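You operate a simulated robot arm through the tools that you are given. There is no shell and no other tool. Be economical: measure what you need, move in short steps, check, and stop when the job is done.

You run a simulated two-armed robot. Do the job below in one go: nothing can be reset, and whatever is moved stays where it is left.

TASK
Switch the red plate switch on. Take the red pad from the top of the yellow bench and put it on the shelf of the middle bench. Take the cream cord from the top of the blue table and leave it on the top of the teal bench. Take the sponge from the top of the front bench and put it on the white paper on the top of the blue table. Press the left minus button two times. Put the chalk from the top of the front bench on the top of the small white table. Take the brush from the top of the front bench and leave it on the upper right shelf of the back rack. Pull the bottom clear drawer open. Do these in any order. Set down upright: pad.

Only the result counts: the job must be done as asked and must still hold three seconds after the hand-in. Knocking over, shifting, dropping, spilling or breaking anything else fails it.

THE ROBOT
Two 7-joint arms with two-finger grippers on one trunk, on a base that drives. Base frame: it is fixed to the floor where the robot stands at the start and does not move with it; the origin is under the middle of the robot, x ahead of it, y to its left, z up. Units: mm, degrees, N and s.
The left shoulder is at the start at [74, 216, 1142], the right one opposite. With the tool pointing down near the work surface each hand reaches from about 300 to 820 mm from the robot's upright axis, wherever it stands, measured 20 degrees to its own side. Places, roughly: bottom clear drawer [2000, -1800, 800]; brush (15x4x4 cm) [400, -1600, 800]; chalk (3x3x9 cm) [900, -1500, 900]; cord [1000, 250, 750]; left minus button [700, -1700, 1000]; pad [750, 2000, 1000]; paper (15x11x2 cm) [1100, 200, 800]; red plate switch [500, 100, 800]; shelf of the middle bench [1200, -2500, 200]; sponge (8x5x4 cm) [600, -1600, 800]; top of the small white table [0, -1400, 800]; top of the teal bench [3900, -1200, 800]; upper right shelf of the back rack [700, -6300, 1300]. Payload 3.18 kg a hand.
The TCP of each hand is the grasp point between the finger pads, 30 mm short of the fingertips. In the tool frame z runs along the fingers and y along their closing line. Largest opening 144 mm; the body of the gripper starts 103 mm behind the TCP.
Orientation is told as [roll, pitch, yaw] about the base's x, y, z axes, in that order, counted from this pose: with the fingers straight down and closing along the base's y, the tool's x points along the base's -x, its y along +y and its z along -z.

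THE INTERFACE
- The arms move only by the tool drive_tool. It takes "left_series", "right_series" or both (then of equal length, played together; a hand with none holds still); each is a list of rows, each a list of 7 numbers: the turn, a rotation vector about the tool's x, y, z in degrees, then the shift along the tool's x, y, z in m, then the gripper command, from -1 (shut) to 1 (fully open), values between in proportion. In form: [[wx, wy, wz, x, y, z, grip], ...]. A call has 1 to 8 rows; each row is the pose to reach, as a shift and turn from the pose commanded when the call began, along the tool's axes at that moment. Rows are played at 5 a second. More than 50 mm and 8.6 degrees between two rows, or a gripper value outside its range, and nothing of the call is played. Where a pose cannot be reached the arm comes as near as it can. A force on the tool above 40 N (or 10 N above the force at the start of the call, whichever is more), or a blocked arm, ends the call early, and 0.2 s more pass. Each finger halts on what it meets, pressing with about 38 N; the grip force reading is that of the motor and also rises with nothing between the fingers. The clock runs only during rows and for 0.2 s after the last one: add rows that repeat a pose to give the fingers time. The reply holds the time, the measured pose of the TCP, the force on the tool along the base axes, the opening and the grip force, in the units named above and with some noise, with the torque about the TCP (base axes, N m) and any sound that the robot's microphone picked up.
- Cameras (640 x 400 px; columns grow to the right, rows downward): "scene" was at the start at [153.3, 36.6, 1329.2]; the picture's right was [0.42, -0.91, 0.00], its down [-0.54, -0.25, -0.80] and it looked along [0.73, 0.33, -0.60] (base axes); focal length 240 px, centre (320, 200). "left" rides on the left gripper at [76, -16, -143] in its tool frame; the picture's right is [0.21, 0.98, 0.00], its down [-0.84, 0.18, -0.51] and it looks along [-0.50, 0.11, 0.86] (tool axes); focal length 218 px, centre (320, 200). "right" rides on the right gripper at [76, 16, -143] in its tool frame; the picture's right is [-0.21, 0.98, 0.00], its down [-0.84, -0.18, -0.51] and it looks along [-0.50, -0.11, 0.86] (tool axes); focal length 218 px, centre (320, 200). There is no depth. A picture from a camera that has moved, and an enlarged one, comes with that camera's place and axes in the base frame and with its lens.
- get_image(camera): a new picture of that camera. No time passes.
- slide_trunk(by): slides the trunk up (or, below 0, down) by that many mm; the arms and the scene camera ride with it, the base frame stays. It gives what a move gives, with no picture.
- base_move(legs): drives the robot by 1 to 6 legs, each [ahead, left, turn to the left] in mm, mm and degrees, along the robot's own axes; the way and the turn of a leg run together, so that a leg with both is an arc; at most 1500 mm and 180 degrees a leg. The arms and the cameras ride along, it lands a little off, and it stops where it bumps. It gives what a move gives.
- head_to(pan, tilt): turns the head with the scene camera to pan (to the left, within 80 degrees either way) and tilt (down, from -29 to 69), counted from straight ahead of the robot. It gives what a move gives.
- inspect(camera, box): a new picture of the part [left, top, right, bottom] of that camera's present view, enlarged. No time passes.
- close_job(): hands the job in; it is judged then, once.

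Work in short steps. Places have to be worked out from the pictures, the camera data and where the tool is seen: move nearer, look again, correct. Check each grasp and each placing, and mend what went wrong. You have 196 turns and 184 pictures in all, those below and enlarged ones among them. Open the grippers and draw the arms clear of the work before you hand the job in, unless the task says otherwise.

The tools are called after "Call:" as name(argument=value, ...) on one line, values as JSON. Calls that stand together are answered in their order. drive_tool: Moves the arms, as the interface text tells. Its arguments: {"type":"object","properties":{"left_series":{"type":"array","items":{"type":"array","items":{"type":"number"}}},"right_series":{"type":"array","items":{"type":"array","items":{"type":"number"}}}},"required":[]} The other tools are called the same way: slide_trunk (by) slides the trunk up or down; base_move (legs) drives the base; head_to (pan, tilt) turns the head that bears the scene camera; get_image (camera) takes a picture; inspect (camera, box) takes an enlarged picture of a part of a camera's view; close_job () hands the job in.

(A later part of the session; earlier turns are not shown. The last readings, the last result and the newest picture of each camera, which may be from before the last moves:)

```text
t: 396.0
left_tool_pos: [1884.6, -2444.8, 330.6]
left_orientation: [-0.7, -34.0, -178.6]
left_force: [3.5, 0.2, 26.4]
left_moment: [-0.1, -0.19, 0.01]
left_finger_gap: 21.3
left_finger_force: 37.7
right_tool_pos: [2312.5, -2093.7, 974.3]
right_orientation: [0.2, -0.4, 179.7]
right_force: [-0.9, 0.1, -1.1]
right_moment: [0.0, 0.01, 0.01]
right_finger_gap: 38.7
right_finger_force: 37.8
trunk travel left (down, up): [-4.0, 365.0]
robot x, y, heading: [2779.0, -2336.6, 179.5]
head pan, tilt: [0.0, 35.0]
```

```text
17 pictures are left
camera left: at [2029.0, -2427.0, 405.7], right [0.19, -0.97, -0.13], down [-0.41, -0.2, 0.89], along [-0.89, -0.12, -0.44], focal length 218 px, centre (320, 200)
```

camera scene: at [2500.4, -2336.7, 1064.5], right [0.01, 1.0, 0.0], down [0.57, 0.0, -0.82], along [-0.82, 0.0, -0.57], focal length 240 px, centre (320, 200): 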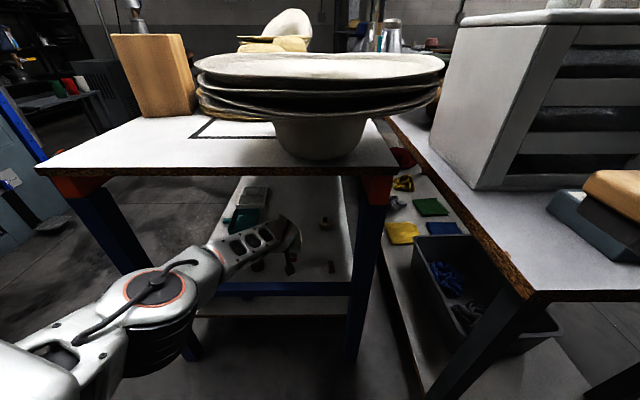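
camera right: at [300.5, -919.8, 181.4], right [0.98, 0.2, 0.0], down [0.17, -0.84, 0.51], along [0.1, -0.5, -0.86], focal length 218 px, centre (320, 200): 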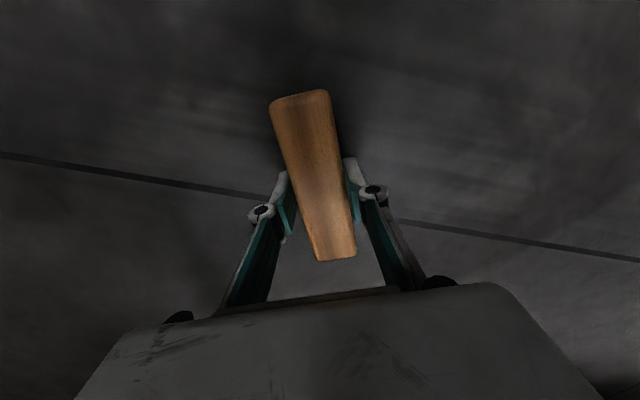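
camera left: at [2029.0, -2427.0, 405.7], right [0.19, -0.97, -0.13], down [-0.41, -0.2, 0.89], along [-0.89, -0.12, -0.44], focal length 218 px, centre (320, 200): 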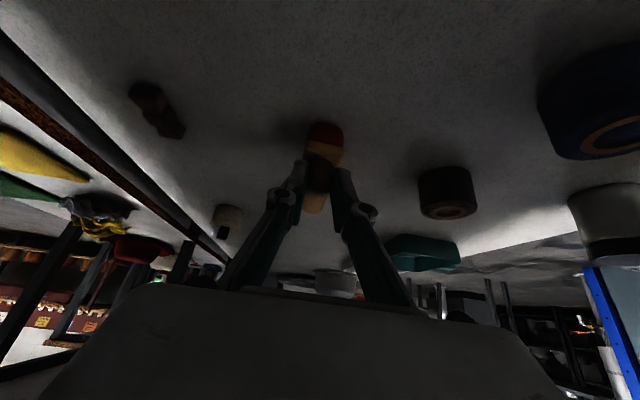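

Pad stands on the shelf. Ease off, release, and lift the hand straight up off the handle.

Call:
drive_tool(left_series=[[0, 0, 0, -0.001, 0, -0.0015, -1], [0, 0, 0, -0.001, 0, -0.0015, -0.6], [0, 0, 0, -0.001, 0, -0.0015, -0.2], [0, 0, 0, -0.012, 0, -0.017, -0.2], [0, 0, 0, -0.028, 0, -0.034, -0.2], [0, 0, 0, -0.045, 0, -0.055, -0.2], [0, 0, 0, -0.062, 0, -0.08, -0.2], [0, 0, 0, -0.078, 0, -0.1, -0.2]])

Call:
get_image(camera="left")

```text
t: 397.0
left_tool_pos: [1887.0, -2447.7, 338.0]
left_orientation: [-0.5, -33.6, -178.6]
left_force: [-4.7, -1.7, -4.3]
left_moment: [0.08, 0.29, -0.18]
left_finger_gap: 57.6
left_finger_force: 0.1
right_tool_pos: [2307.8, -2094.8, 973.7]
right_orientation: [0.3, -0.3, 179.6]
right_force: [-0.3, 0.3, -0.9]
right_moment: [-0.01, 0.0, 0.03]
right_finger_gap: 38.6
right_finger_force: 37.9
trunk travel left (down, up): [-4.0, 365.0]
robot x, y, heading: [2780.9, -2338.5, 179.4]
head pan, tilt: [0.0, 35.0]
stopped in row 4 (left hand): the force on the tool passed its limit at 60 N (the readings are from after the stop); the commanded pose is now the measured one
```

```text
16 pictures are left
camera left: at [2029.5, -2428.4, 413.9], right [0.19, -0.97, -0.12], down [-0.42, -0.19, 0.89], along [-0.89, -0.12, -0.44], focal length 218 px, centre (320, 200)
```

left: 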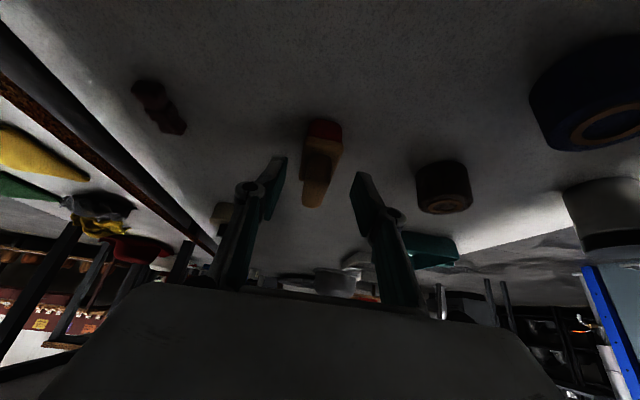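

The hand camera is caught under the rail's edge; move the base 45 mm ahead first, then lift.

Call:
base_move(legs=[[45, 0, 0]])

Call:
drive_tool(left_series=[[0, 0, 0, -0.008, 0, -0.012, -0.2], [0, 0, 0, -0.017, 0, -0.025, -0.2], [0, 0, 0, -0.028, 0, -0.042, -0.2], [0, 0, 0, -0.04, 0, -0.06, -0.2], [0, 0, 0, -0.053, 0, -0.08, -0.2]])

Call:
get_image(camera="left")

```text
t: 397.9
left_tool_pos: [1842.3, -2446.8, 336.8]
left_orientation: [-0.5, -33.6, -178.6]
left_force: [-0.9, -0.3, -0.3]
left_moment: [-0.01, 0.04, -0.02]
left_finger_gap: 57.5
left_finger_force: 0.0
right_tool_pos: [2264.1, -2094.1, 972.7]
right_orientation: [0.3, -0.2, 179.6]
right_force: [-0.5, 0.7, -1.6]
right_moment: [-0.02, -0.03, 0.0]
right_finger_gap: 38.8
right_finger_force: 38.0
trunk travel left (down, up): [-4.0, 365.0]
robot x, y, heading: [2735.5, -2334.8, 179.6]
head pan, tilt: [0.0, 35.0]
```

```text
t: 399.1
left_tool_pos: [1842.2, -2446.1, 434.5]
left_orientation: [-0.6, -33.7, -178.6]
left_force: [0.4, 1.1, -0.4]
left_moment: [0.0, 0.0, 0.04]
left_finger_gap: 57.5
left_finger_force: 0.1
right_tool_pos: [2264.3, -2094.1, 972.7]
right_orientation: [0.4, -0.3, 179.6]
right_force: [0.7, -1.1, -1.6]
right_moment: [0.01, 0.0, -0.03]
right_finger_gap: 38.7
right_finger_force: 37.7
trunk travel left (down, up): [-4.0, 365.0]
robot x, y, heading: [2736.3, -2337.7, 179.5]
head pan, tilt: [0.0, 35.0]
```

```text
15 pictures are left
camera left: at [1984.8, -2427.8, 511.6], right [0.19, -0.97, -0.12], down [-0.42, -0.2, 0.89], along [-0.89, -0.12, -0.44], focal length 218 px, centre (320, 200)
```

left: 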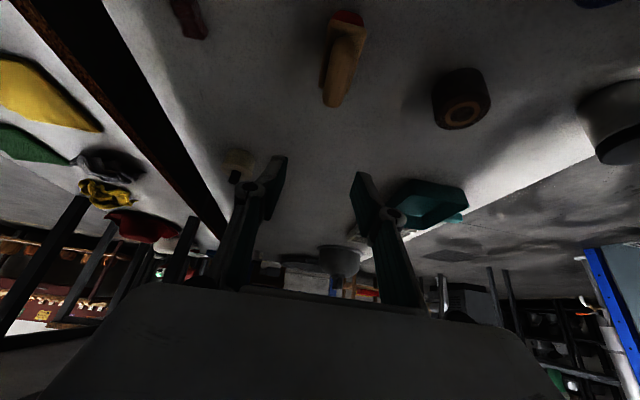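

The pad stands upright on the shelf. Withdraw: up a little, then back out over the rail.

Call:
drive_tool(left_series=[[0, 0, 0, -0.011, 0, -0.0166, -0.2], [0, 0, 0, -0.022, 0, -0.033, -0.2]])

Call:
base_move(legs=[[-130, 0, 0]])

Call:
drive_tool(left_series=[[0, 0, 0, -0.014, 0, -0.02, -0.2], [0, 0, 0, -0.028, 0, -0.04, -0.2], [0, 0, 0, -0.035, 0, -0.05, -0.2]])

Call:
base_move(legs=[[-350, 0, 0]])

```text
t: 399.9
left_tool_pos: [1874.2, -2435.9, 430.2]
left_orientation: [-0.4, -29.8, -179.9]
left_force: [-0.5, -0.2, 0.4]
left_moment: [-0.04, 0.03, 0.02]
left_finger_gap: 57.6
left_finger_force: 0.0
right_tool_pos: [2264.2, -2092.0, 972.3]
right_orientation: [0.2, -0.1, 179.5]
right_force: [0.8, 0.5, -0.7]
right_moment: [0.04, -0.02, -0.01]
right_finger_gap: 38.6
right_finger_force: 38.0
trunk travel left (down, up): [-4.0, 365.0]
robot x, y, heading: [2737.2, -2337.5, 179.8]
head pan, tilt: [0.0, 35.0]
stopped in row 2 (left hand): the arm was blocked; the commanded pose is now the measured one
```

```text
t: 400.6
left_tool_pos: [1876.8, -2435.6, 433.3]
left_orientation: [-0.3, -30.0, -179.9]
left_force: [0.1, 0.4, 0.0]
left_moment: [0.0, -0.01, -0.03]
left_finger_gap: 57.8
left_finger_force: 0.0
right_tool_pos: [2267.9, -2091.7, 975.8]
right_orientation: [0.2, -0.5, 179.5]
right_force: [0.4, 0.1, -1.5]
right_moment: [-0.01, 0.0, 0.01]
right_finger_gap: 38.6
right_finger_force: 38.0
trunk travel left (down, up): [-4.0, 365.0]
robot x, y, heading: [2734.8, -2336.6, 179.8]
head pan, tilt: [0.0, 35.0]
stopped in leg 1: the robot was blocked; the commanded pose is now the measured one
```

```text
t: 401.6
left_tool_pos: [1926.8, -2421.7, 424.7]
left_orientation: [-0.1, -23.6, 178.5]
left_force: [0.3, 0.0, 0.3]
left_moment: [0.02, 0.02, -0.03]
left_finger_gap: 57.5
left_finger_force: 0.1
right_tool_pos: [2268.4, -2089.8, 976.9]
right_orientation: [0.2, -0.6, 179.3]
right_force: [0.0, 0.3, -1.0]
right_moment: [-0.01, 0.03, -0.01]
right_finger_gap: 38.5
right_finger_force: 38.2
trunk travel left (down, up): [-4.0, 365.0]
robot x, y, heading: [2737.5, -2334.0, 179.3]
head pan, tilt: [0.0, 35.0]
stopped in row 3 (left hand): the arm was blocked; the commanded pose is now the measured one
```

```text
t: 403.0
left_tool_pos: [2035.3, -2430.0, 439.5]
left_orientation: [-0.3, -26.0, 179.8]
left_force: [-0.5, -0.4, -0.1]
left_moment: [0.02, -0.02, 0.0]
left_finger_gap: 57.8
left_finger_force: 0.0
right_tool_pos: [2400.8, -2091.1, 973.6]
right_orientation: [0.2, -0.2, 179.3]
right_force: [-0.1, -0.3, -0.9]
right_moment: [-0.03, 0.03, 0.0]
right_finger_gap: 38.6
right_finger_force: 37.9
trunk travel left (down, up): [-4.0, 365.0]
robot x, y, heading: [2869.9, -2335.3, 179.2]
head pan, tilt: [0.0, 35.0]
stopped in leg 1: the force on the tool passed its limit at 112 N (the readings are from after the stop); the commanded pose is now the measured one
```

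Something is catching. Look before any further move.

Call:
get_image(camera="scene")

```text
14 pictures are left
camera scene: at [2490.5, -2332.3, 1064.6], right [0.01, 1.0, 0.0], down [0.57, -0.01, -0.82], along [-0.82, 0.01, -0.57], focal length 240 px, centre (320, 200)
```

scene: 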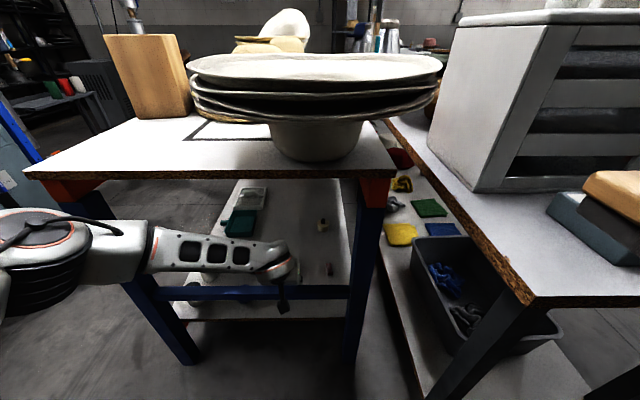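

The fingertips are behind the rail; the arm itself is clear. Raise the hand straight up 120 mm.

Call:
drive_tool(left_series=[[0, 0, 0, -0.013, 0, -0.027, -0.2], [0, 0, 0, -0.026, 0, -0.054, -0.2], [0, 0, 0, -0.039, 0, -0.081, -0.2], [0, 0, 0, -0.053, 0, -0.108, -0.2]])

```text
t: 404.0
left_tool_pos: [2034.4, -2430.9, 561.5]
left_orientation: [-0.2, -25.9, 179.7]
left_force: [-0.2, 0.3, -0.4]
left_moment: [-0.02, 0.01, 0.0]
left_finger_gap: 57.7
left_finger_force: 0.1
right_tool_pos: [2401.4, -2091.1, 973.2]
right_orientation: [0.2, -0.4, 179.2]
right_force: [-0.8, -0.5, -1.6]
right_moment: [-0.01, 0.02, -0.01]
right_finger_gap: 38.7
right_finger_force: 37.9
trunk travel left (down, up): [-4.0, 365.0]
robot x, y, heading: [2865.3, -2336.7, 179.4]
head pan, tilt: [0.0, 35.0]
```

Clear of the rail height. Back the base out 350 mm.

Call:
base_move(legs=[[-350, 0, 0]])

Call:
get_image(camera="scene")

```text
t: 406.2
left_tool_pos: [2384.8, -2435.8, 558.9]
left_orientation: [-0.3, -26.0, 179.7]
left_force: [0.1, 0.0, 0.3]
left_moment: [-0.02, 0.0, 0.01]
left_finger_gap: 57.9
left_finger_force: 0.0
right_tool_pos: [2750.3, -2094.7, 972.8]
right_orientation: [0.2, -0.3, 179.2]
right_force: [-0.1, -0.1, -0.4]
right_moment: [-0.01, 0.01, 0.0]
right_finger_gap: 38.8
right_finger_force: 37.7
trunk travel left (down, up): [-4.0, 365.0]
robot x, y, heading: [3216.4, -2343.0, 178.9]
head pan, tilt: [0.0, 35.0]
```

```text
13 pictures are left
camera scene: at [2841.5, -2336.4, 1065.0], right [0.01, 1.0, 0.0], down [0.57, -0.01, -0.82], along [-0.82, 0.01, -0.57], focal length 240 px, centre (320, 200)
```

scene: 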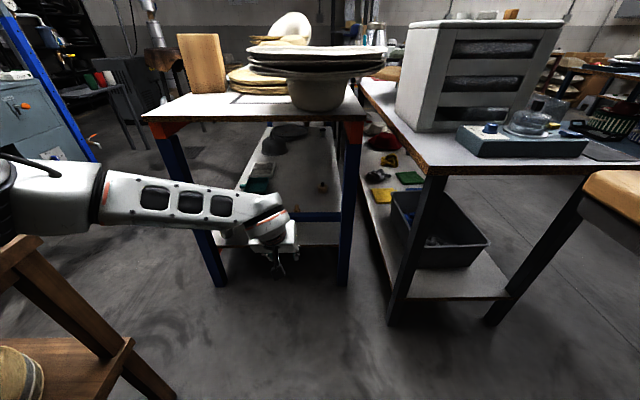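

Clear, nothing disturbed. Raise the trunk and bring the left hand up, then look south for the way to the back rack.

Call:
slide_trunk(by=221)

Call:
drive_tool(left_series=[[0, 4, 0, -0.015, 0, -0.04, 0], [0, 8, 0, -0.03, 0, -0.08, 0], [0, 12, 0, -0.045, 0, -0.12, 0], [0, 16, 0, -0.06, 0, -0.16, 0], [0, 20, 0, -0.075, 0, -0.2, 0], [0, 26, 0, -0.09, 0, -0.24, 0], [0, 26, 0, -0.09, 0, -0.28, 0], [0, 26, 0, -0.08, 0, -0.32, 0]])

Call:
base_move(legs=[[-100, 0, 0], [0, 0, 91]])

Call:
head_to(pan=-25, tilt=12)

Call:
get_image(camera="scene")

```text
t: 408.6
left_tool_pos: [2384.9, -2434.8, 779.0]
left_orientation: [-0.3, -26.0, 179.6]
left_force: [-0.2, 0.0, -0.5]
left_moment: [-0.02, 0.02, 0.01]
left_finger_gap: 57.6
left_finger_force: 0.0
right_tool_pos: [2749.6, -2094.8, 1193.3]
right_orientation: [0.3, -0.2, 179.5]
right_force: [0.2, 0.1, -1.3]
right_moment: [-0.01, -0.02, 0.02]
right_finger_gap: 38.5
right_finger_force: 37.3
trunk travel left (down, up): [-225.0, 144.0]
robot x, y, heading: [3218.6, -2339.6, 179.5]
head pan, tilt: [0.0, 35.0]
```

```text
t: 410.4
left_tool_pos: [2544.4, -2430.5, 1052.4]
left_orientation: [-0.2, -0.3, 179.5]
left_force: [0.6, 0.9, 0.6]
left_moment: [-0.14, 0.11, -0.02]
left_finger_gap: 72.1
left_finger_force: 0.1
left hand out of reach, approached as far as the arm can: row 3, 4, 5, 6, 7, 8
right_tool_pos: [2753.5, -2092.3, 1195.3]
right_orientation: [0.4, -0.4, 179.2]
right_force: [1.3, 1.1, -1.7]
right_moment: [-0.09, 0.09, 0.03]
right_finger_gap: 38.5
right_finger_force: 38.1
trunk travel left (down, up): [-225.0, 144.0]
robot x, y, heading: [3219.4, -2340.6, 179.5]
head pan, tilt: [0.0, 35.0]
```

```text
t: 411.3
left_tool_pos: [2577.9, -2439.0, 1050.3]
left_orientation: [-0.3, 0.0, 180.0]
left_force: [0.6, -0.9, -0.1]
left_moment: [0.03, -0.01, -0.01]
left_finger_gap: 71.8
left_finger_force: 0.2
right_tool_pos: [2785.3, -2101.7, 1196.6]
right_orientation: [0.3, -0.4, 179.8]
right_force: [-0.3, 0.3, -1.2]
right_moment: [0.04, 0.03, 0.01]
right_finger_gap: 38.6
right_finger_force: 37.9
trunk travel left (down, up): [-225.0, 144.0]
robot x, y, heading: [3256.1, -2344.2, 179.8]
head pan, tilt: [0.0, 35.0]
stopped in leg 1: the robot was blocked; the commanded pose is now the measured one
```

```text
t: 412.2
left_tool_pos: [2578.1, -2438.3, 1048.3]
left_orientation: [-0.4, 0.1, 179.9]
left_force: [-0.2, 0.1, 0.9]
left_moment: [0.01, -0.01, 0.0]
left_finger_gap: 71.7
left_finger_force: 0.1
right_tool_pos: [2784.3, -2100.5, 1195.6]
right_orientation: [0.3, -0.2, 179.7]
right_force: [-0.6, 0.1, -1.2]
right_moment: [0.01, -0.01, -0.01]
right_finger_gap: 38.5
right_finger_force: 37.9
trunk travel left (down, up): [-225.0, 144.0]
robot x, y, heading: [3256.8, -2341.9, 179.9]
head pan, tilt: [-25.0, 12.0]
```

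```text
12 pictures are left
camera scene: at [3089.2, -2303.0, 1369.3], right [0.43, 0.9, 0.0], down [0.19, -0.09, -0.98], along [-0.88, 0.42, -0.21], focal length 240 px, centre (320, 200)
```

scene: 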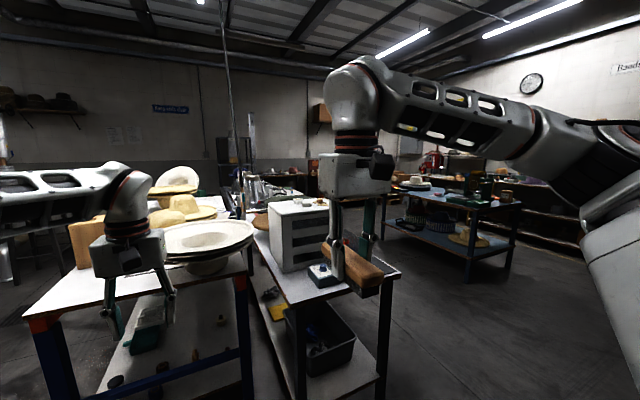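

Shelves stand behind me at x≈3490 and a hat table at x<2950, so I'll stay facing west and slide south in the corridor. First move off the shelf, raise trunk and hands, and look south.

Call:
base_move(legs=[[40, 0, 0]])

Call:
slide_trunk(by=140)

Call:
drive_tool(left_series=[[0, 0, 0, 0.0, 0, -0.04, 0], [0, 0, 0, 0.0, 0, -0.08, 0], [0, 0, 0, 0.0, 0, -0.12, 0], [0, 0, 0, 0, 0, -0.16, 0]])

Call:
head_to(pan=75, tilt=25)

Call:
get_image(camera="scene")

```text
t: 413.1
left_tool_pos: [2537.0, -2437.3, 1047.3]
left_orientation: [-0.2, 0.1, 179.9]
left_force: [-0.3, -0.1, -0.6]
left_moment: [-0.01, -0.03, 0.02]
left_finger_gap: 71.8
left_finger_force: 0.1
right_tool_pos: [2742.5, -2099.2, 1194.0]
right_orientation: [0.3, -0.2, 179.6]
right_force: [0.1, -0.5, -1.4]
right_moment: [0.02, -0.05, 0.0]
right_finger_gap: 38.9
right_finger_force: 38.0
trunk travel left (down, up): [-225.0, 144.0]
robot x, y, heading: [3211.4, -2342.6, 179.8]
head pan, tilt: [-25.0, 12.0]
```

```text
t: 414.8
left_tool_pos: [2551.3, -2438.6, 1252.0]
left_orientation: [-0.3, -5.9, 180.0]
left_force: [0.3, -0.4, -0.1]
left_moment: [0.01, 0.01, 0.02]
left_finger_gap: 71.9
left_finger_force: 0.0
right_tool_pos: [2743.2, -2099.7, 1333.7]
right_orientation: [0.3, -0.2, 179.7]
right_force: [-0.3, 0.2, -0.6]
right_moment: [-0.02, 0.01, -0.02]
right_finger_gap: 38.5
right_finger_force: 38.0
trunk travel left (down, up): [-365.0, 4.0]
robot x, y, heading: [3216.2, -2340.1, 179.8]
head pan, tilt: [-25.0, 12.0]
```

```text
t: 415.8
left_tool_pos: [2598.1, -2457.9, 1362.4]
left_orientation: [-1.9, -8.7, -177.3]
left_force: [-0.7, -2.0, -0.2]
left_moment: [0.14, -0.07, -0.01]
left_finger_gap: 72.0
left_finger_force: 0.0
left hand out of reach, approached as far as the arm can: row 1, 2, 3, 4
right_tool_pos: [2742.7, -2104.4, 1334.2]
right_orientation: [0.0, -0.1, 179.6]
right_force: [0.2, -0.9, -1.9]
right_moment: [0.14, -0.04, -0.01]
right_finger_gap: 38.6
right_finger_force: 38.2
trunk travel left (down, up): [-365.0, 4.0]
robot x, y, heading: [3217.8, -2340.2, 179.7]
head pan, tilt: [-25.0, 12.0]
```

```text
t: 417.5
left_tool_pos: [2598.9, -2453.8, 1364.6]
left_orientation: [-1.6, -8.9, -177.5]
left_force: [0.1, -1.2, 0.1]
left_moment: [0.0, 0.01, -0.01]
left_finger_gap: 71.8
left_finger_force: 0.1
right_tool_pos: [2743.4, -2100.5, 1333.8]
right_orientation: [0.4, -0.2, 179.7]
right_force: [-0.2, -0.9, -1.0]
right_moment: [-0.02, -0.03, 0.01]
right_finger_gap: 38.6
right_finger_force: 38.3
trunk travel left (down, up): [-365.0, 4.0]
robot x, y, heading: [3213.6, -2347.4, 179.8]
head pan, tilt: [75.0, 25.0]
```

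```text
11 pictures are left
camera scene: at [3145.5, -2431.3, 1490.2], right [-0.96, 0.26, 0.0], down [0.11, 0.41, -0.91], along [-0.24, -0.87, -0.42], focal length 240 px, centre (320, 200)
```

scene: 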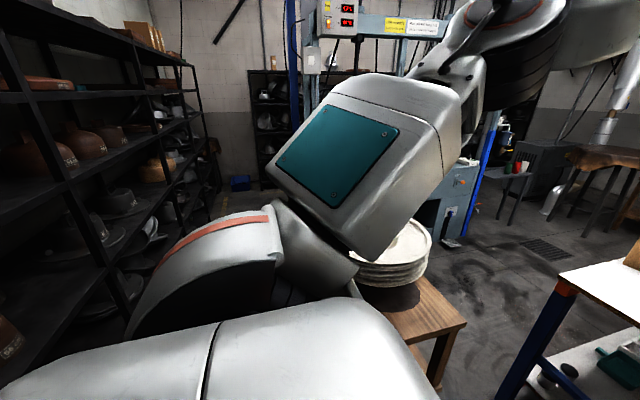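

The corridor is narrow but passable facing west. Slide south 1400 mm.

Call:
base_move(legs=[[0, 1400, 0]])

```text
t: 421.6
left_tool_pos: [2599.0, -2705.5, 1365.6]
left_orientation: [-1.8, -8.8, -177.7]
left_force: [0.4, -0.1, 0.0]
left_moment: [-0.02, 0.03, 0.02]
left_finger_gap: 72.1
left_finger_force: 0.1
right_tool_pos: [2746.5, -2351.6, 1334.8]
right_orientation: [0.2, -0.2, 179.3]
right_force: [0.1, -0.3, -1.2]
right_moment: [-0.02, -0.03, 0.02]
right_finger_gap: 38.5
right_finger_force: 38.0
trunk travel left (down, up): [-365.0, 4.0]
robot x, y, heading: [3213.4, -2597.8, 179.1]
head pan, tilt: [75.0, 25.0]
stopped in leg 1: the robot was blocked; the commanded pose is now the measured one
```

Blocked at y≈-2598. Step back 60 mm and look down at the left side.

Call:
base_move(legs=[[0, -80, 0.8]])

Call:
head_to(pan=78, tilt=5)

Call:
get_image(camera="scene")

```text
t: 423.0
left_tool_pos: [2602.7, -2635.0, 1364.4]
left_orientation: [-1.9, -8.9, -177.0]
left_force: [0.2, 0.0, 0.9]
left_moment: [0.01, -0.02, 0.0]
left_finger_gap: 71.9
left_finger_force: 0.0
right_tool_pos: [2743.9, -2279.2, 1334.3]
right_orientation: [0.2, -0.2, -179.9]
right_force: [0.9, 0.0, -2.2]
right_moment: [0.0, -0.02, 0.0]
right_finger_gap: 38.5
right_finger_force: 37.9
trunk travel left (down, up): [-365.0, 4.0]
robot x, y, heading: [3214.0, -2523.4, 179.9]
head pan, tilt: [75.0, 25.0]
```

```text
t: 423.9
left_tool_pos: [2600.7, -2636.3, 1364.5]
left_orientation: [-1.7, -8.8, -177.0]
left_force: [0.1, 0.2, 0.3]
left_moment: [-0.02, 0.03, 0.01]
left_finger_gap: 71.8
left_finger_force: 0.1
right_tool_pos: [2744.0, -2280.3, 1333.0]
right_orientation: [0.1, -0.1, -179.9]
right_force: [-0.1, 0.0, -1.8]
right_moment: [0.04, -0.02, -0.01]
right_finger_gap: 38.6
right_finger_force: 37.7
trunk travel left (down, up): [-365.0, 4.0]
robot x, y, heading: [3215.8, -2517.4, 179.8]
head pan, tilt: [78.0, 5.0]
```

```text
10 pictures are left
camera scene: at [3151.6, -2610.2, 1522.5], right [-0.98, 0.21, 0.0], down [0.02, 0.09, -1.0], along [-0.21, -0.97, -0.09], focal length 240 px, centre (320, 200)
```

scene: 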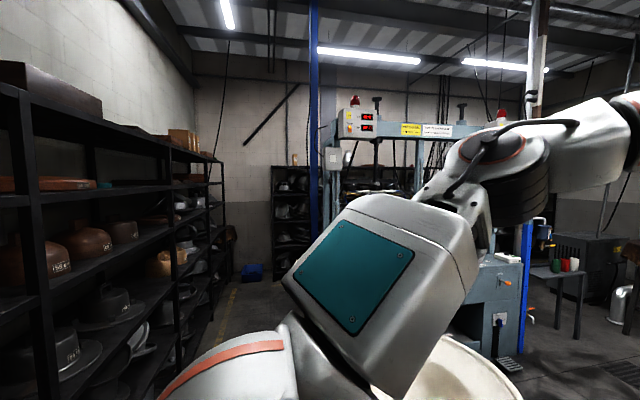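

The table corner is at about x=2945 and the shelf at ≈3525; shifting 28 mm east should give clearance both sides. Retry.

Call:
base_move(legs=[[-28, 0, 0.2]])

Call:
base_move(legs=[[0, 1400, 0]])

```text
t: 424.7
left_tool_pos: [2628.5, -2638.0, 1364.2]
left_orientation: [-1.8, -8.8, -176.8]
left_force: [0.0, 0.3, 0.5]
left_moment: [0.02, -0.04, 0.02]
left_finger_gap: 72.0
left_finger_force: 0.1
right_tool_pos: [2768.9, -2280.6, 1333.9]
right_orientation: [0.2, -0.1, -179.8]
right_force: [-0.3, 0.1, -0.8]
right_moment: [0.01, 0.01, 0.04]
right_finger_gap: 38.7
right_finger_force: 38.2
trunk travel left (down, up): [-365.0, 4.0]
robot x, y, heading: [3241.2, -2522.6, -180.2]
head pan, tilt: [78.0, 5.0]
```

```text
t: 431.4
left_tool_pos: [2630.2, -3351.0, 1364.7]
left_orientation: [-2.0, -8.9, -177.5]
left_force: [0.2, -0.6, 0.5]
left_moment: [0.08, 0.02, -0.02]
left_finger_gap: 72.0
left_finger_force: 0.1
right_tool_pos: [2776.0, -2995.7, 1335.1]
right_orientation: [0.0, -0.2, 179.4]
right_force: [0.7, -1.1, -0.3]
right_moment: [0.07, 0.02, -0.01]
right_finger_gap: 38.6
right_finger_force: 38.0
trunk travel left (down, up): [-365.0, 4.0]
robot x, y, heading: [3242.2, -3242.0, 179.3]
head pan, tilt: [78.0, 5.0]
stopped in leg 1: the robot was blocked; the commanded pose is now the measured one
```

Progress, to y=-3242, then blocked again. Look at what's there.

Call:
head_to(pan=60, tilt=30)

Call:
get_image(camera="scene")

```text
t: 432.3
left_tool_pos: [2628.3, -3347.1, 1364.2]
left_orientation: [-1.8, -8.8, -177.6]
left_force: [0.3, -0.2, 0.4]
left_moment: [0.05, 0.01, -0.01]
left_finger_gap: 72.1
left_finger_force: 0.2
right_tool_pos: [2775.5, -2992.3, 1334.0]
right_orientation: [0.1, -0.2, 179.3]
right_force: [0.0, -0.1, -1.5]
right_moment: [0.02, 0.0, 0.03]
right_finger_gap: 38.7
right_finger_force: 38.1
trunk travel left (down, up): [-365.0, 4.0]
robot x, y, heading: [3248.9, -3238.5, 179.2]
head pan, tilt: [60.0, 30.0]
```

```text
9 pictures are left
camera scene: at [3153.6, -3316.9, 1482.2], right [-0.86, 0.51, 0.0], down [0.26, 0.43, -0.87], along [-0.44, -0.74, -0.5], focal length 240 px, centre (320, 200)
```

scene: 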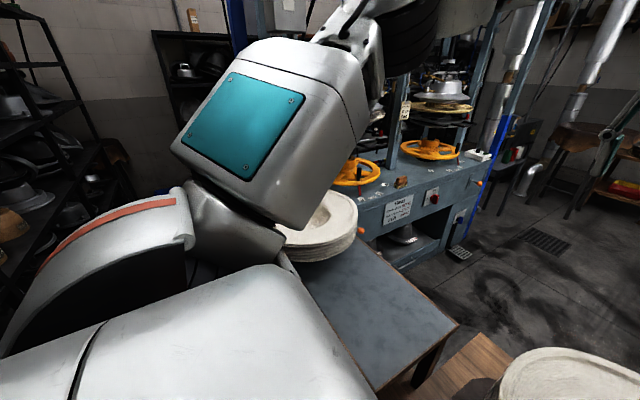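

The grey table's corner is the obstacle. Step north, squeeze further east, and try again.

Call:
base_move(legs=[[0, -30, 0.7], [-60, 0, 0]])

Call:
base_move(legs=[[0, 1300, 0]])

```text
t: 433.9
left_tool_pos: [2690.4, -3325.3, 1366.5]
left_orientation: [-1.8, -8.9, -176.9]
left_force: [-0.3, 0.8, 0.3]
left_moment: [-0.02, 0.04, 0.01]
left_finger_gap: 72.1
left_finger_force: 0.0
right_tool_pos: [2833.4, -2968.7, 1335.0]
right_orientation: [0.2, -0.3, -179.9]
right_force: [0.2, -0.8, -1.0]
right_moment: [-0.04, 0.02, 0.01]
right_finger_gap: 38.7
right_finger_force: 37.9
trunk travel left (down, up): [-365.0, 4.0]
robot x, y, heading: [3303.7, -3207.9, 179.8]
head pan, tilt: [60.0, 30.0]
```

```text
t: 441.5
left_tool_pos: [2690.7, -4222.5, 1364.7]
left_orientation: [-1.3, -8.9, -178.1]
left_force: [0.6, 0.2, -0.5]
left_moment: [-0.01, -0.05, -0.01]
left_finger_gap: 72.1
left_finger_force: 0.1
right_tool_pos: [2831.2, -3872.9, 1332.3]
right_orientation: [0.1, -0.1, 179.9]
right_force: [-0.6, 0.6, -1.5]
right_moment: [0.02, -0.01, 0.05]
right_finger_gap: 38.6
right_finger_force: 37.9
trunk travel left (down, up): [-365.0, 4.0]
robot x, y, heading: [3300.2, -4117.3, 179.7]
head pan, tilt: [60.0, 30.0]
stopped in leg 1: the robot was blocked; the commanded pose is now the measured one
```

Probably the left hand met the press frame. Step back north, then draw both hands in.

Call:
base_move(legs=[[0, -60, 0.3]])

Call:
drive_tool(left_series=[[0, 2, 0, 0.04, 0, 0.02, 0], [0, 4, 0, 0.08, 0, 0.04, 0], [0, 6, 0, 0.12, 0, 0.06, 0], [0, 9, 0, 0.16, 0, 0.08, 0], [0, 9, 0, 0.2, 0, 0.1, 0], [0, 9, 0, 0.24, 0, 0.12, 0]])

Call:
head_to(pan=45, tilt=10)

Call:
get_image(camera="scene")

```text
t: 442.7
left_tool_pos: [2691.7, -4169.7, 1364.4]
left_orientation: [-1.4, -9.0, -177.5]
left_force: [0.8, -0.2, 0.6]
left_moment: [0.03, 0.04, 0.04]
left_finger_gap: 72.1
left_finger_force: 0.2
right_tool_pos: [2828.9, -3817.8, 1333.5]
right_orientation: [0.2, -0.2, -179.8]
right_force: [0.2, 0.0, -2.2]
right_moment: [0.0, 0.0, 0.01]
right_finger_gap: 38.3
right_finger_force: 37.7
trunk travel left (down, up): [-365.0, 4.0]
robot x, y, heading: [3304.2, -4059.6, -180.0]
head pan, tilt: [60.0, 30.0]
```

```text
t: 444.1
left_tool_pos: [2908.8, -4157.2, 1207.5]
left_orientation: [-1.5, 0.1, -177.7]
left_force: [0.1, -0.7, 0.2]
left_moment: [0.04, 0.01, -0.01]
left_finger_gap: 72.2
left_finger_force: 0.0
right_tool_pos: [2829.2, -3817.7, 1333.6]
right_orientation: [0.1, -0.2, -179.7]
right_force: [-0.8, 0.0, -0.9]
right_moment: [0.05, -0.02, 0.01]
right_finger_gap: 38.7
right_finger_force: 38.3
trunk travel left (down, up): [-365.0, 4.0]
robot x, y, heading: [3299.2, -4058.6, -179.5]
head pan, tilt: [60.0, 30.0]
```

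```text
t: 444.9
left_tool_pos: [2908.4, -4155.8, 1209.4]
left_orientation: [-1.4, 0.1, -177.8]
left_force: [-0.8, -0.9, 1.0]
left_moment: [-0.02, 0.01, -0.04]
left_finger_gap: 72.1
left_finger_force: 0.1
right_tool_pos: [2828.9, -3818.8, 1333.9]
right_orientation: [0.2, -0.2, -179.8]
right_force: [-0.1, -0.1, -0.7]
right_moment: [0.0, -0.02, 0.0]
right_finger_gap: 38.9
right_finger_force: 38.6
trunk travel left (down, up): [-365.0, 4.0]
robot x, y, heading: [3303.9, -4057.3, -180.2]
head pan, tilt: [45.0, 10.0]
```

```text
8 pictures are left
camera scene: at [3191.9, -4123.0, 1514.4], right [-0.71, 0.71, 0.0], down [0.12, 0.12, -0.98], along [-0.7, -0.7, -0.17], focal length 240 px, centre (320, 200)
```

scene: 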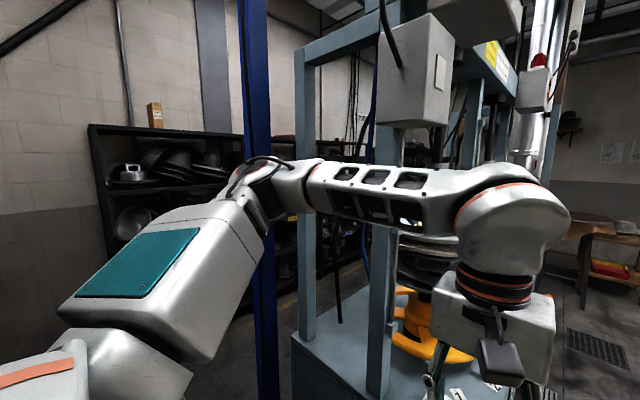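

The way south is between a blue pole (x≈2780) and the shelves. Draw the right hand in too, then slide further south.

Call:
drive_tool(right_series=[[0, 0, 0, 0.03, 0, 0.02, -0.8], [0, 0, 0, 0.06, 0, 0.04, -0.8], [0, 0, 0, 0.09, 0, 0.06, -0.8], [0, 0, 0, 0.1, 0, 0.09, -0.8]])

Call:
base_move(legs=[[0, 1440, 0.2]])

```text
t: 445.9
left_tool_pos: [2908.2, -4155.7, 1208.9]
left_orientation: [-1.3, 0.2, -177.8]
left_force: [0.1, 0.4, -0.4]
left_moment: [0.03, -0.02, -0.03]
left_finger_gap: 71.8
left_finger_force: 0.0
right_tool_pos: [2928.9, -3816.7, 1242.3]
right_orientation: [0.1, -0.2, -179.9]
right_force: [-0.1, -0.3, -1.3]
right_moment: [0.0, -0.04, -0.01]
right_finger_gap: 38.5
right_finger_force: 38.3
trunk travel left (down, up): [-365.0, 4.0]
robot x, y, heading: [3297.5, -4057.4, -179.7]
head pan, tilt: [45.0, 10.0]
```

```text
t: 458.7
left_tool_pos: [2907.0, -5586.4, 1209.4]
left_orientation: [-1.4, 0.0, -178.0]
left_force: [-0.7, -0.3, 0.2]
left_moment: [0.01, -0.01, -0.02]
left_finger_gap: 72.1
left_finger_force: 0.0
right_tool_pos: [2928.6, -5246.9, 1242.5]
right_orientation: [0.1, -0.2, 180.0]
right_force: [-0.4, -0.2, -1.7]
right_moment: [0.01, -0.01, 0.02]
right_finger_gap: 38.7
right_finger_force: 37.8
trunk travel left (down, up): [-365.0, 4.0]
robot x, y, heading: [3293.6, -5491.0, 179.8]
head pan, tilt: [45.0, 10.0]
```

Through. Now look west along the space between the presses and the back rack.

Call:
head_to(pan=25, tilt=15)

Call:
get_image(camera="scene")

```text
t: 459.5
left_tool_pos: [2906.9, -5586.8, 1208.9]
left_orientation: [-1.3, 0.1, -178.0]
left_force: [-0.8, 0.9, -0.2]
left_moment: [0.0, -0.02, 0.0]
left_finger_gap: 72.0
left_finger_force: 0.1
right_tool_pos: [2929.5, -5247.0, 1241.4]
right_orientation: [0.1, -0.2, 180.0]
right_force: [0.5, 0.7, -1.4]
right_moment: [0.0, -0.01, -0.02]
right_finger_gap: 38.7
right_finger_force: 38.3
trunk travel left (down, up): [-365.0, 4.0]
robot x, y, heading: [3297.9, -5489.1, 180.0]
head pan, tilt: [25.0, 15.0]
```

```text
7 pictures are left
camera scene: at [3171.1, -5527.8, 1506.4], right [-0.42, 0.91, 0.0], down [0.23, 0.11, -0.97], along [-0.88, -0.41, -0.26], focal length 240 px, centre (320, 200)
```

scene: 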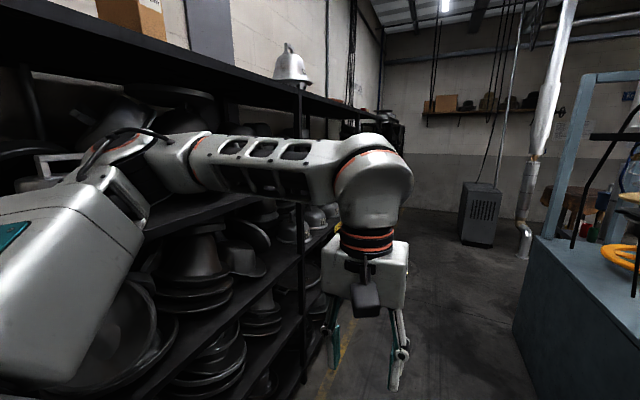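

Rack front is at y≈-6136 with an upper shelf at z≈1250. Drive west along it and turn to face it near x≈850.

Call:
base_move(legs=[[1250, 0, 0], [1180, 0, 0], [0, 0, 90]])

Call:
head_to(pan=-15, tilt=10)

Call:
get_image(camera="scene")

```text
t: 461.8
left_tool_pos: [2673.6, -5583.9, 1211.5]
left_orientation: [-1.5, -0.3, -178.6]
left_force: [0.2, 0.4, -0.3]
left_moment: [0.0, -0.02, -0.02]
left_finger_gap: 72.0
left_finger_force: 0.1
right_tool_pos: [2700.0, -5243.2, 1248.6]
right_orientation: [0.3, -1.1, 178.6]
right_force: [-0.3, 0.0, -1.3]
right_moment: [-0.03, -0.03, 0.02]
right_finger_gap: 38.6
right_finger_force: 38.4
trunk travel left (down, up): [-365.0, 4.0]
robot x, y, heading: [3062.0, -5486.9, 179.1]
head pan, tilt: [25.0, 15.0]
stopped in leg 1: the robot was blocked; the commanded pose is now the measured one
```

```text
t: 462.9
left_tool_pos: [2675.8, -5584.9, 1211.0]
left_orientation: [-1.6, -0.4, -178.5]
left_force: [0.7, -0.3, -0.1]
left_moment: [-0.01, -0.01, -0.01]
left_finger_gap: 72.0
left_finger_force: 0.2
right_tool_pos: [2701.8, -5243.2, 1247.8]
right_orientation: [0.3, -1.0, 179.0]
right_force: [-0.3, -0.1, -1.6]
right_moment: [-0.01, -0.03, 0.0]
right_finger_gap: 38.6
right_finger_force: 38.3
trunk travel left (down, up): [-365.0, 4.0]
robot x, y, heading: [3060.8, -5490.3, 179.3]
head pan, tilt: [-15.0, 10.0]
```

```text
6 pictures are left
camera scene: at [2939.3, -5466.5, 1515.8], right [0.27, 0.96, 0.0], down [0.16, -0.04, -0.99], along [-0.95, 0.27, -0.16], focal length 240 px, centre (320, 200)
```

scene: 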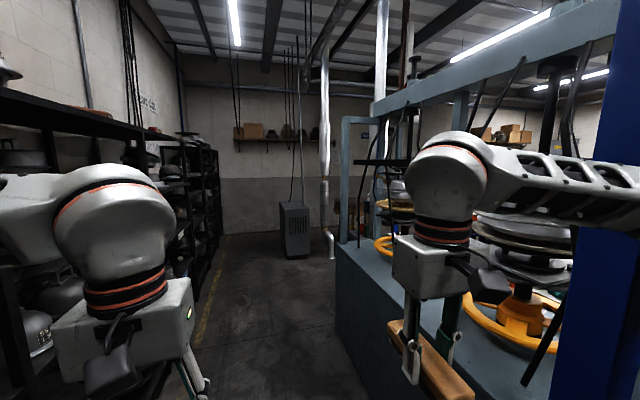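

My right elbow met the blue pole. I'll step south, then turn to face the rack, and slide sideways along it instead.

Call:
base_move(legs=[[0, 90, 0], [50, 0, 0], [0, 0, 90.5]])

```text
t: 467.0
left_tool_pos: [2733.2, -5873.6, 1199.8]
left_orientation: [0.6, 1.0, -141.4]
left_force: [-1.3, -0.8, 0.2]
left_moment: [0.05, -0.06, 0.02]
left_finger_gap: 72.0
left_finger_force: 0.0
right_tool_pos: [2532.5, -5621.7, 1233.5]
right_orientation: [1.3, 0.3, -140.6]
right_force: [-0.3, 1.2, -0.6]
right_moment: [-0.06, -0.03, 0.02]
right_finger_gap: 38.5
right_finger_force: 38.4
trunk travel left (down, up): [-365.0, 4.0]
robot x, y, heading: [2995.2, -5574.0, -140.5]
head pan, tilt: [-15.0, 10.0]
stopped in leg 3: the robot was blocked; the commanded pose is now the measured one
```

Call:
base_move(legs=[[-40, -90, 0], [0, 0, 50]])

```text
t: 470.7
left_tool_pos: [3059.9, -5862.8, 1203.8]
left_orientation: [-0.4, 0.4, -89.3]
left_force: [-0.3, 0.3, -0.3]
left_moment: [0.02, -0.03, -0.01]
left_finger_gap: 72.1
left_finger_force: 0.0
right_tool_pos: [2732.2, -5858.4, 1241.3]
right_orientation: [0.5, -0.2, -89.3]
right_force: [0.6, 0.3, -1.5]
right_moment: [0.0, -0.04, 0.01]
right_finger_gap: 38.7
right_finger_force: 38.1
trunk travel left (down, up): [-365.0, 4.0]
robot x, y, heading: [2968.8, -5487.3, -89.0]
head pan, tilt: [-15.0, 10.0]
```

Facing the rack now. Slide right (west) about 2030 mm along it.

Call:
base_move(legs=[[0, -1015, -1], [0, -1010, 0]])

Call:
head_to(pan=-12, tilt=15)

Call:
get_image(camera="scene")

```text
t: 488.8
left_tool_pos: [1020.0, -5862.4, 1204.1]
left_orientation: [-0.6, 0.5, -90.8]
left_force: [-0.5, 0.1, -0.9]
left_moment: [0.02, 0.01, -0.01]
left_finger_gap: 71.9
left_finger_force: 0.0
right_tool_pos: [692.0, -5850.5, 1241.5]
right_orientation: [0.4, -0.2, -90.7]
right_force: [-0.4, -0.1, -0.7]
right_moment: [0.01, 0.03, 0.0]
right_finger_gap: 38.4
right_finger_force: 38.7
trunk travel left (down, up): [-365.0, 4.0]
robot x, y, heading: [937.0, -5477.8, -90.3]
head pan, tilt: [-15.0, 10.0]
```

```text
t: 489.4
left_tool_pos: [1019.9, -5863.0, 1203.5]
left_orientation: [-0.6, 0.4, -90.8]
left_force: [0.5, 0.1, -0.2]
left_moment: [0.01, -0.02, 0.0]
left_finger_gap: 72.2
left_finger_force: 0.0
right_tool_pos: [691.9, -5850.2, 1241.2]
right_orientation: [0.4, -0.2, -90.9]
right_force: [-0.4, 1.1, -1.1]
right_moment: [0.04, 0.0, -0.01]
right_finger_gap: 38.8
right_finger_force: 37.9
trunk travel left (down, up): [-365.0, 4.0]
robot x, y, heading: [939.3, -5477.9, -90.2]
head pan, tilt: [-12.0, 15.0]
```

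```text
5 pictures are left
camera scene: at [914.8, -5610.8, 1506.4], right [-0.98, 0.22, 0.0], down [0.06, 0.25, -0.97], along [-0.21, -0.94, -0.26], focal length 240 px, centre (320, 200)
```

scene: 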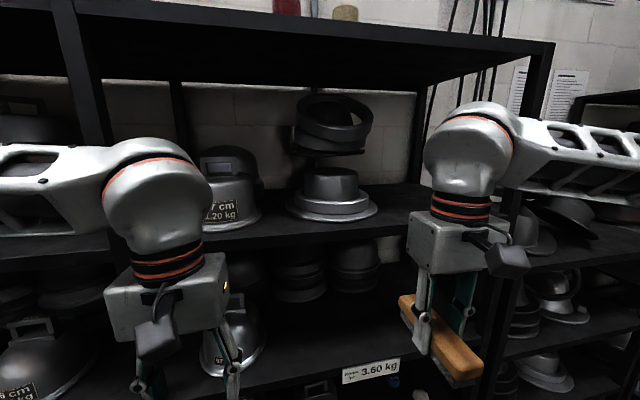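

This is the right-hand bay; its upper shelf (z≈1314) is free around x=430. Shift the base, then raise and tilt the right hand 30°.

Call:
base_move(legs=[[100, -299, 0]])

Call:
drive_tool(right_series=[[0, -6, 0, 0, 0.008, -0.038, -0.8], [0, -12, 0, 0, 0.016, -0.076, -0.8], [0, -18, 0, 0, 0.024, -0.114, -0.8], [0, -24, 0, 0, 0.032, -0.152, -0.8], [0, -30, 0, 0, 0.037, -0.19, -0.8], [0, -30, 0, 0, 0.037, -0.19, -0.8]])

```text
t: 492.6
left_tool_pos: [721.3, -5961.3, 1203.2]
left_orientation: [-0.5, 0.4, -90.8]
left_force: [-0.2, 0.0, 0.0]
left_moment: [-0.02, -0.05, 0.0]
left_finger_gap: 72.0
left_finger_force: 0.1
right_tool_pos: [393.3, -5947.6, 1241.9]
right_orientation: [0.4, -0.2, -90.8]
right_force: [-0.3, 0.3, -1.3]
right_moment: [-0.01, 0.01, -0.01]
right_finger_gap: 38.5
right_finger_force: 37.7
trunk travel left (down, up): [-365.0, 4.0]
robot x, y, heading: [640.2, -5575.9, -90.6]
head pan, tilt: [-12.0, 15.0]
```

```text
t: 494.0
left_tool_pos: [721.1, -5961.4, 1204.1]
left_orientation: [-0.4, 0.4, -90.9]
left_force: [-0.3, -0.1, 0.8]
left_moment: [0.05, 0.0, -0.01]
left_finger_gap: 72.0
left_finger_force: 0.1
right_tool_pos: [429.3, -5948.3, 1433.8]
right_orientation: [0.4, -30.2, -91.0]
right_force: [-0.5, -0.1, -1.7]
right_moment: [0.03, 0.02, -0.04]
right_finger_gap: 38.4
right_finger_force: 38.3
trunk travel left (down, up): [-365.0, 4.0]
robot x, y, heading: [641.6, -5576.9, -90.5]
head pan, tilt: [-12.0, 15.0]
```

Call:
get_image(camera="right")

```text
4 pictures are left
camera right: at [445.9, -5809.4, 1518.4], right [0.97, -0.19, 0.11], down [-0.19, -0.47, 0.86], along [-0.12, -0.86, -0.5], focal length 218 px, centre (320, 200)
```

right: 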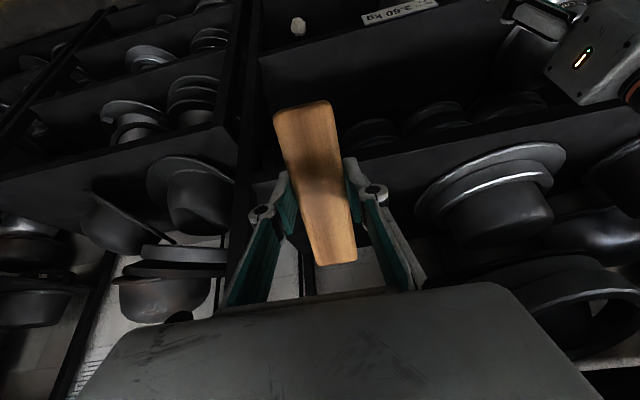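

Insert the brush over the shelf: tilt to 40° and move forward to about y=-6195 at z=1460.

Call:
drive_tool(right_series=[[0, -2, 0, -0.038, 0, 0.0, -0.8], [0, -4, 0, -0.076, 0, 0.018, -0.8], [0, -6, 0, -0.114, 0, 0.039, -0.8], [0, -8, 0, -0.152, 0, 0.06, -0.8], [0, -10, 0, -0.19, 0, 0.081, -0.8], [0, -10, 0, -0.227, 0, 0.101, -0.8]])

Call:
get_image(camera="scene")

```text
t: 495.4
left_tool_pos: [722.7, -5960.6, 1204.0]
left_orientation: [-0.6, 0.5, -90.8]
left_force: [0.3, -0.5, 0.2]
left_moment: [0.03, 0.05, 0.01]
left_finger_gap: 72.0
left_finger_force: 0.0
right_tool_pos: [427.9, -6195.6, 1458.3]
right_orientation: [0.4, -40.0, -91.3]
right_force: [0.5, -0.9, -1.0]
right_moment: [0.04, 0.02, -0.03]
right_finger_gap: 38.5
right_finger_force: 38.1
trunk travel left (down, up): [-365.0, 4.0]
robot x, y, heading: [643.3, -5576.3, -90.4]
head pan, tilt: [-12.0, 15.0]
```

```text
3 pictures are left
camera scene: at [617.8, -5710.1, 1506.2], right [-0.98, 0.22, 0.0], down [0.06, 0.25, -0.97], along [-0.21, -0.94, -0.26], focal length 240 px, centre (320, 200)
```

scene: 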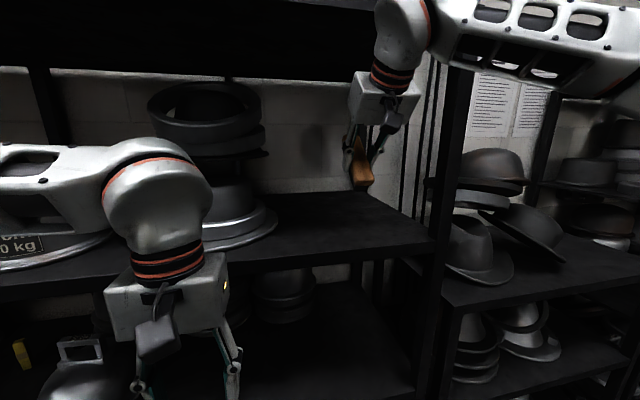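

The brush is over the free part of the shelf. Lower slowly until contact.

Call:
drive_tool(right_series=[[0, 0, 0, 0.0064, 0, 0.0077, -0.8], [0, 0, 0, 0.0129, 0, 0.0153, -0.8], [0, 0, 0, 0.0193, 0, 0.023, -0.8], [0, 0, 0, 0.0257, 0, 0.0306, -0.8], [0, 0, 0, 0.0322, 0, 0.0383, -0.8], [0, 0, 0, 0.0386, 0, 0.046, -0.8], [0, 0, 0, 0.045, 0, 0.0536, -0.8], [0, 0, 0, 0.0514, 0, 0.0613, -0.8]])

```text
t: 497.2
left_tool_pos: [721.9, -5960.5, 1204.6]
left_orientation: [-0.4, 0.4, -90.8]
left_force: [0.4, -0.2, 1.4]
left_moment: [-0.01, 0.02, -0.02]
left_finger_gap: 72.1
left_finger_force: 0.0
right_tool_pos: [425.5, -6194.5, 1378.7]
right_orientation: [0.5, -40.1, -91.1]
right_force: [-0.1, 0.3, -1.7]
right_moment: [0.02, -0.02, 0.01]
right_finger_gap: 38.5
right_finger_force: 37.6
trunk travel left (down, up): [-365.0, 4.0]
robot x, y, heading: [638.5, -5575.9, -90.4]
head pan, tilt: [-12.0, 15.0]
```

No contact yet; continue down in smaller rows.

Call:
drive_tool(right_series=[[0, 0, 0, 0.0045, 0, 0.0054, -0.8], [0, 0, 0, 0.009, 0, 0.0107, -0.8], [0, 0, 0, 0.0135, 0, 0.0161, -0.8], [0, 0, 0, 0.018, 0, 0.0214, -0.8], [0, 0, 0, 0.0225, 0, 0.0268, -0.8], [0, 0, 0, 0.027, 0, 0.0322, -0.8], [0, 0, 0, 0.0315, 0, 0.0375, -0.8], [0, 0, 0, 0.036, 0, 0.0429, -0.8]])

```text
t: 499.1
left_tool_pos: [721.9, -5961.5, 1203.6]
left_orientation: [-0.4, 0.3, -90.7]
left_force: [0.6, -0.4, 0.0]
left_moment: [0.02, -0.01, 0.04]
left_finger_gap: 72.1
left_finger_force: 0.1
right_tool_pos: [427.2, -6195.2, 1329.8]
right_orientation: [0.6, -41.2, -91.0]
right_force: [0.6, 1.8, 6.5]
right_moment: [0.26, 0.1, -0.06]
right_finger_gap: 37.8
right_finger_force: 38.0
trunk travel left (down, up): [-365.0, 4.0]
robot x, y, heading: [641.8, -5573.2, -90.3]
head pan, tilt: [-12.0, 15.0]
stopped in row 8 (right hand): the force on the tool passed its limit at 41 N (the readings are from after the stop); the commanded pose is now the measured one
```

Contact. Press on gently so the brush swings flat in the jaws.

Call:
drive_tool(right_series=[[0, 0, 0, 0.0026, 0, 0.0031, -0.8], [0, 0, 0, 0.0051, 0, 0.0061, -0.8], [0, 0, 0, 0.0077, 0, 0.0092, -0.8], [0, 0, 0, 0.0103, 0, 0.0123, -0.8], [0, 0, 0, 0.0129, 0, 0.0153, -0.8], [0, 0, 0, 0.0154, 0, 0.0184, -0.8], [0, 0, 0, 0.018, 0, 0.0214, -0.8]])

Call:
get_image(camera="scene")

```text
t: 499.8
left_tool_pos: [722.1, -5960.5, 1203.7]
left_orientation: [-0.5, 0.2, -90.8]
left_force: [0.0, -0.2, 0.0]
left_moment: [0.03, 0.01, 0.04]
left_finger_gap: 72.0
left_finger_force: 0.1
right_tool_pos: [427.2, -6197.5, 1330.1]
right_orientation: [0.9, -42.2, -91.3]
right_force: [0.7, 4.1, 9.4]
right_moment: [0.31, 0.2, -0.1]
right_finger_gap: 37.7
right_finger_force: 38.3
trunk travel left (down, up): [-365.0, 4.0]
robot x, y, heading: [639.4, -5576.4, -90.6]
head pan, tilt: [-12.0, 15.0]
stopped in row 3 (right hand): the force on the tool passed its limit at 44 N (the readings are from after the stop); the commanded pose is now the measured one
```

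```text
2 pictures are left
camera scene: at [616.9, -5707.9, 1506.2], right [-0.98, 0.22, 0.0], down [0.06, 0.25, -0.97], along [-0.21, -0.94, -0.26], focal length 240 px, centre (320, 200)
```

scene: 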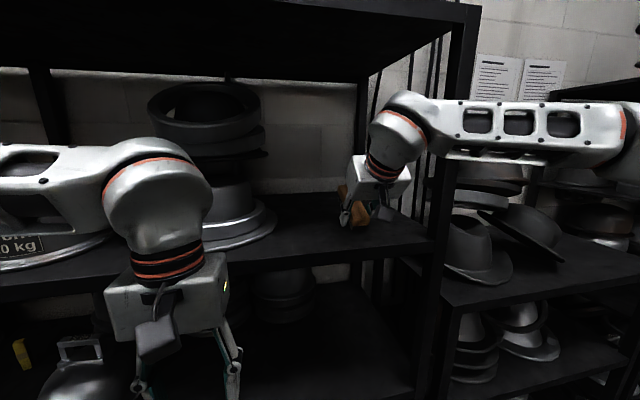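

The brush rests with its near end on the shelf, well inside the edge. Reduce the tilt slightly, then open just enough to let it settle between the fingers.

Call:
drive_tool(right_series=[[0, 4, 0, 0, 0, 0, -0.8], [0, 8, 0, 0, 0, 0, -0.8], [0, 8, 0, 0, 0, 0, -0.42], [0, 8, 0, 0, 0, 0, -0.35], [0, 8, 0, 0, 0, 0, -0.3], [0, 8, 0, 0, 0, 0, -0.3]])

Call:
get_image(camera="right")

```text
t: 501.2
left_tool_pos: [721.6, -5959.9, 1204.7]
left_orientation: [-0.5, 0.3, -90.7]
left_force: [-0.1, -0.1, -0.9]
left_moment: [0.06, 0.0, -0.01]
left_finger_gap: 72.0
left_finger_force: 0.0
right_tool_pos: [427.9, -6199.5, 1329.9]
right_orientation: [0.7, -34.4, -91.1]
right_force: [1.2, -5.4, 29.4]
right_moment: [-0.4, -0.26, -0.21]
right_finger_gap: 50.5
right_finger_force: 9.7
trunk travel left (down, up): [-365.0, 4.0]
robot x, y, heading: [642.5, -5579.2, -90.4]
head pan, tilt: [-12.0, 15.0]
```

```text
1 pictures are left
camera right: at [443.4, -6053.6, 1405.2], right [0.97, -0.18, 0.13], down [-0.19, -0.41, 0.89], along [-0.11, -0.89, -0.43], focal length 218 px, centre (320, 200)
```

right: 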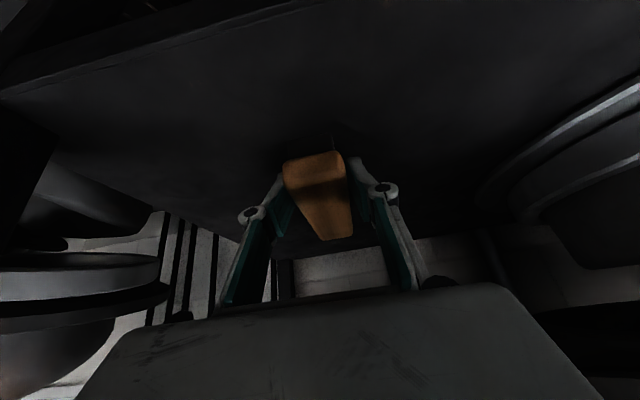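

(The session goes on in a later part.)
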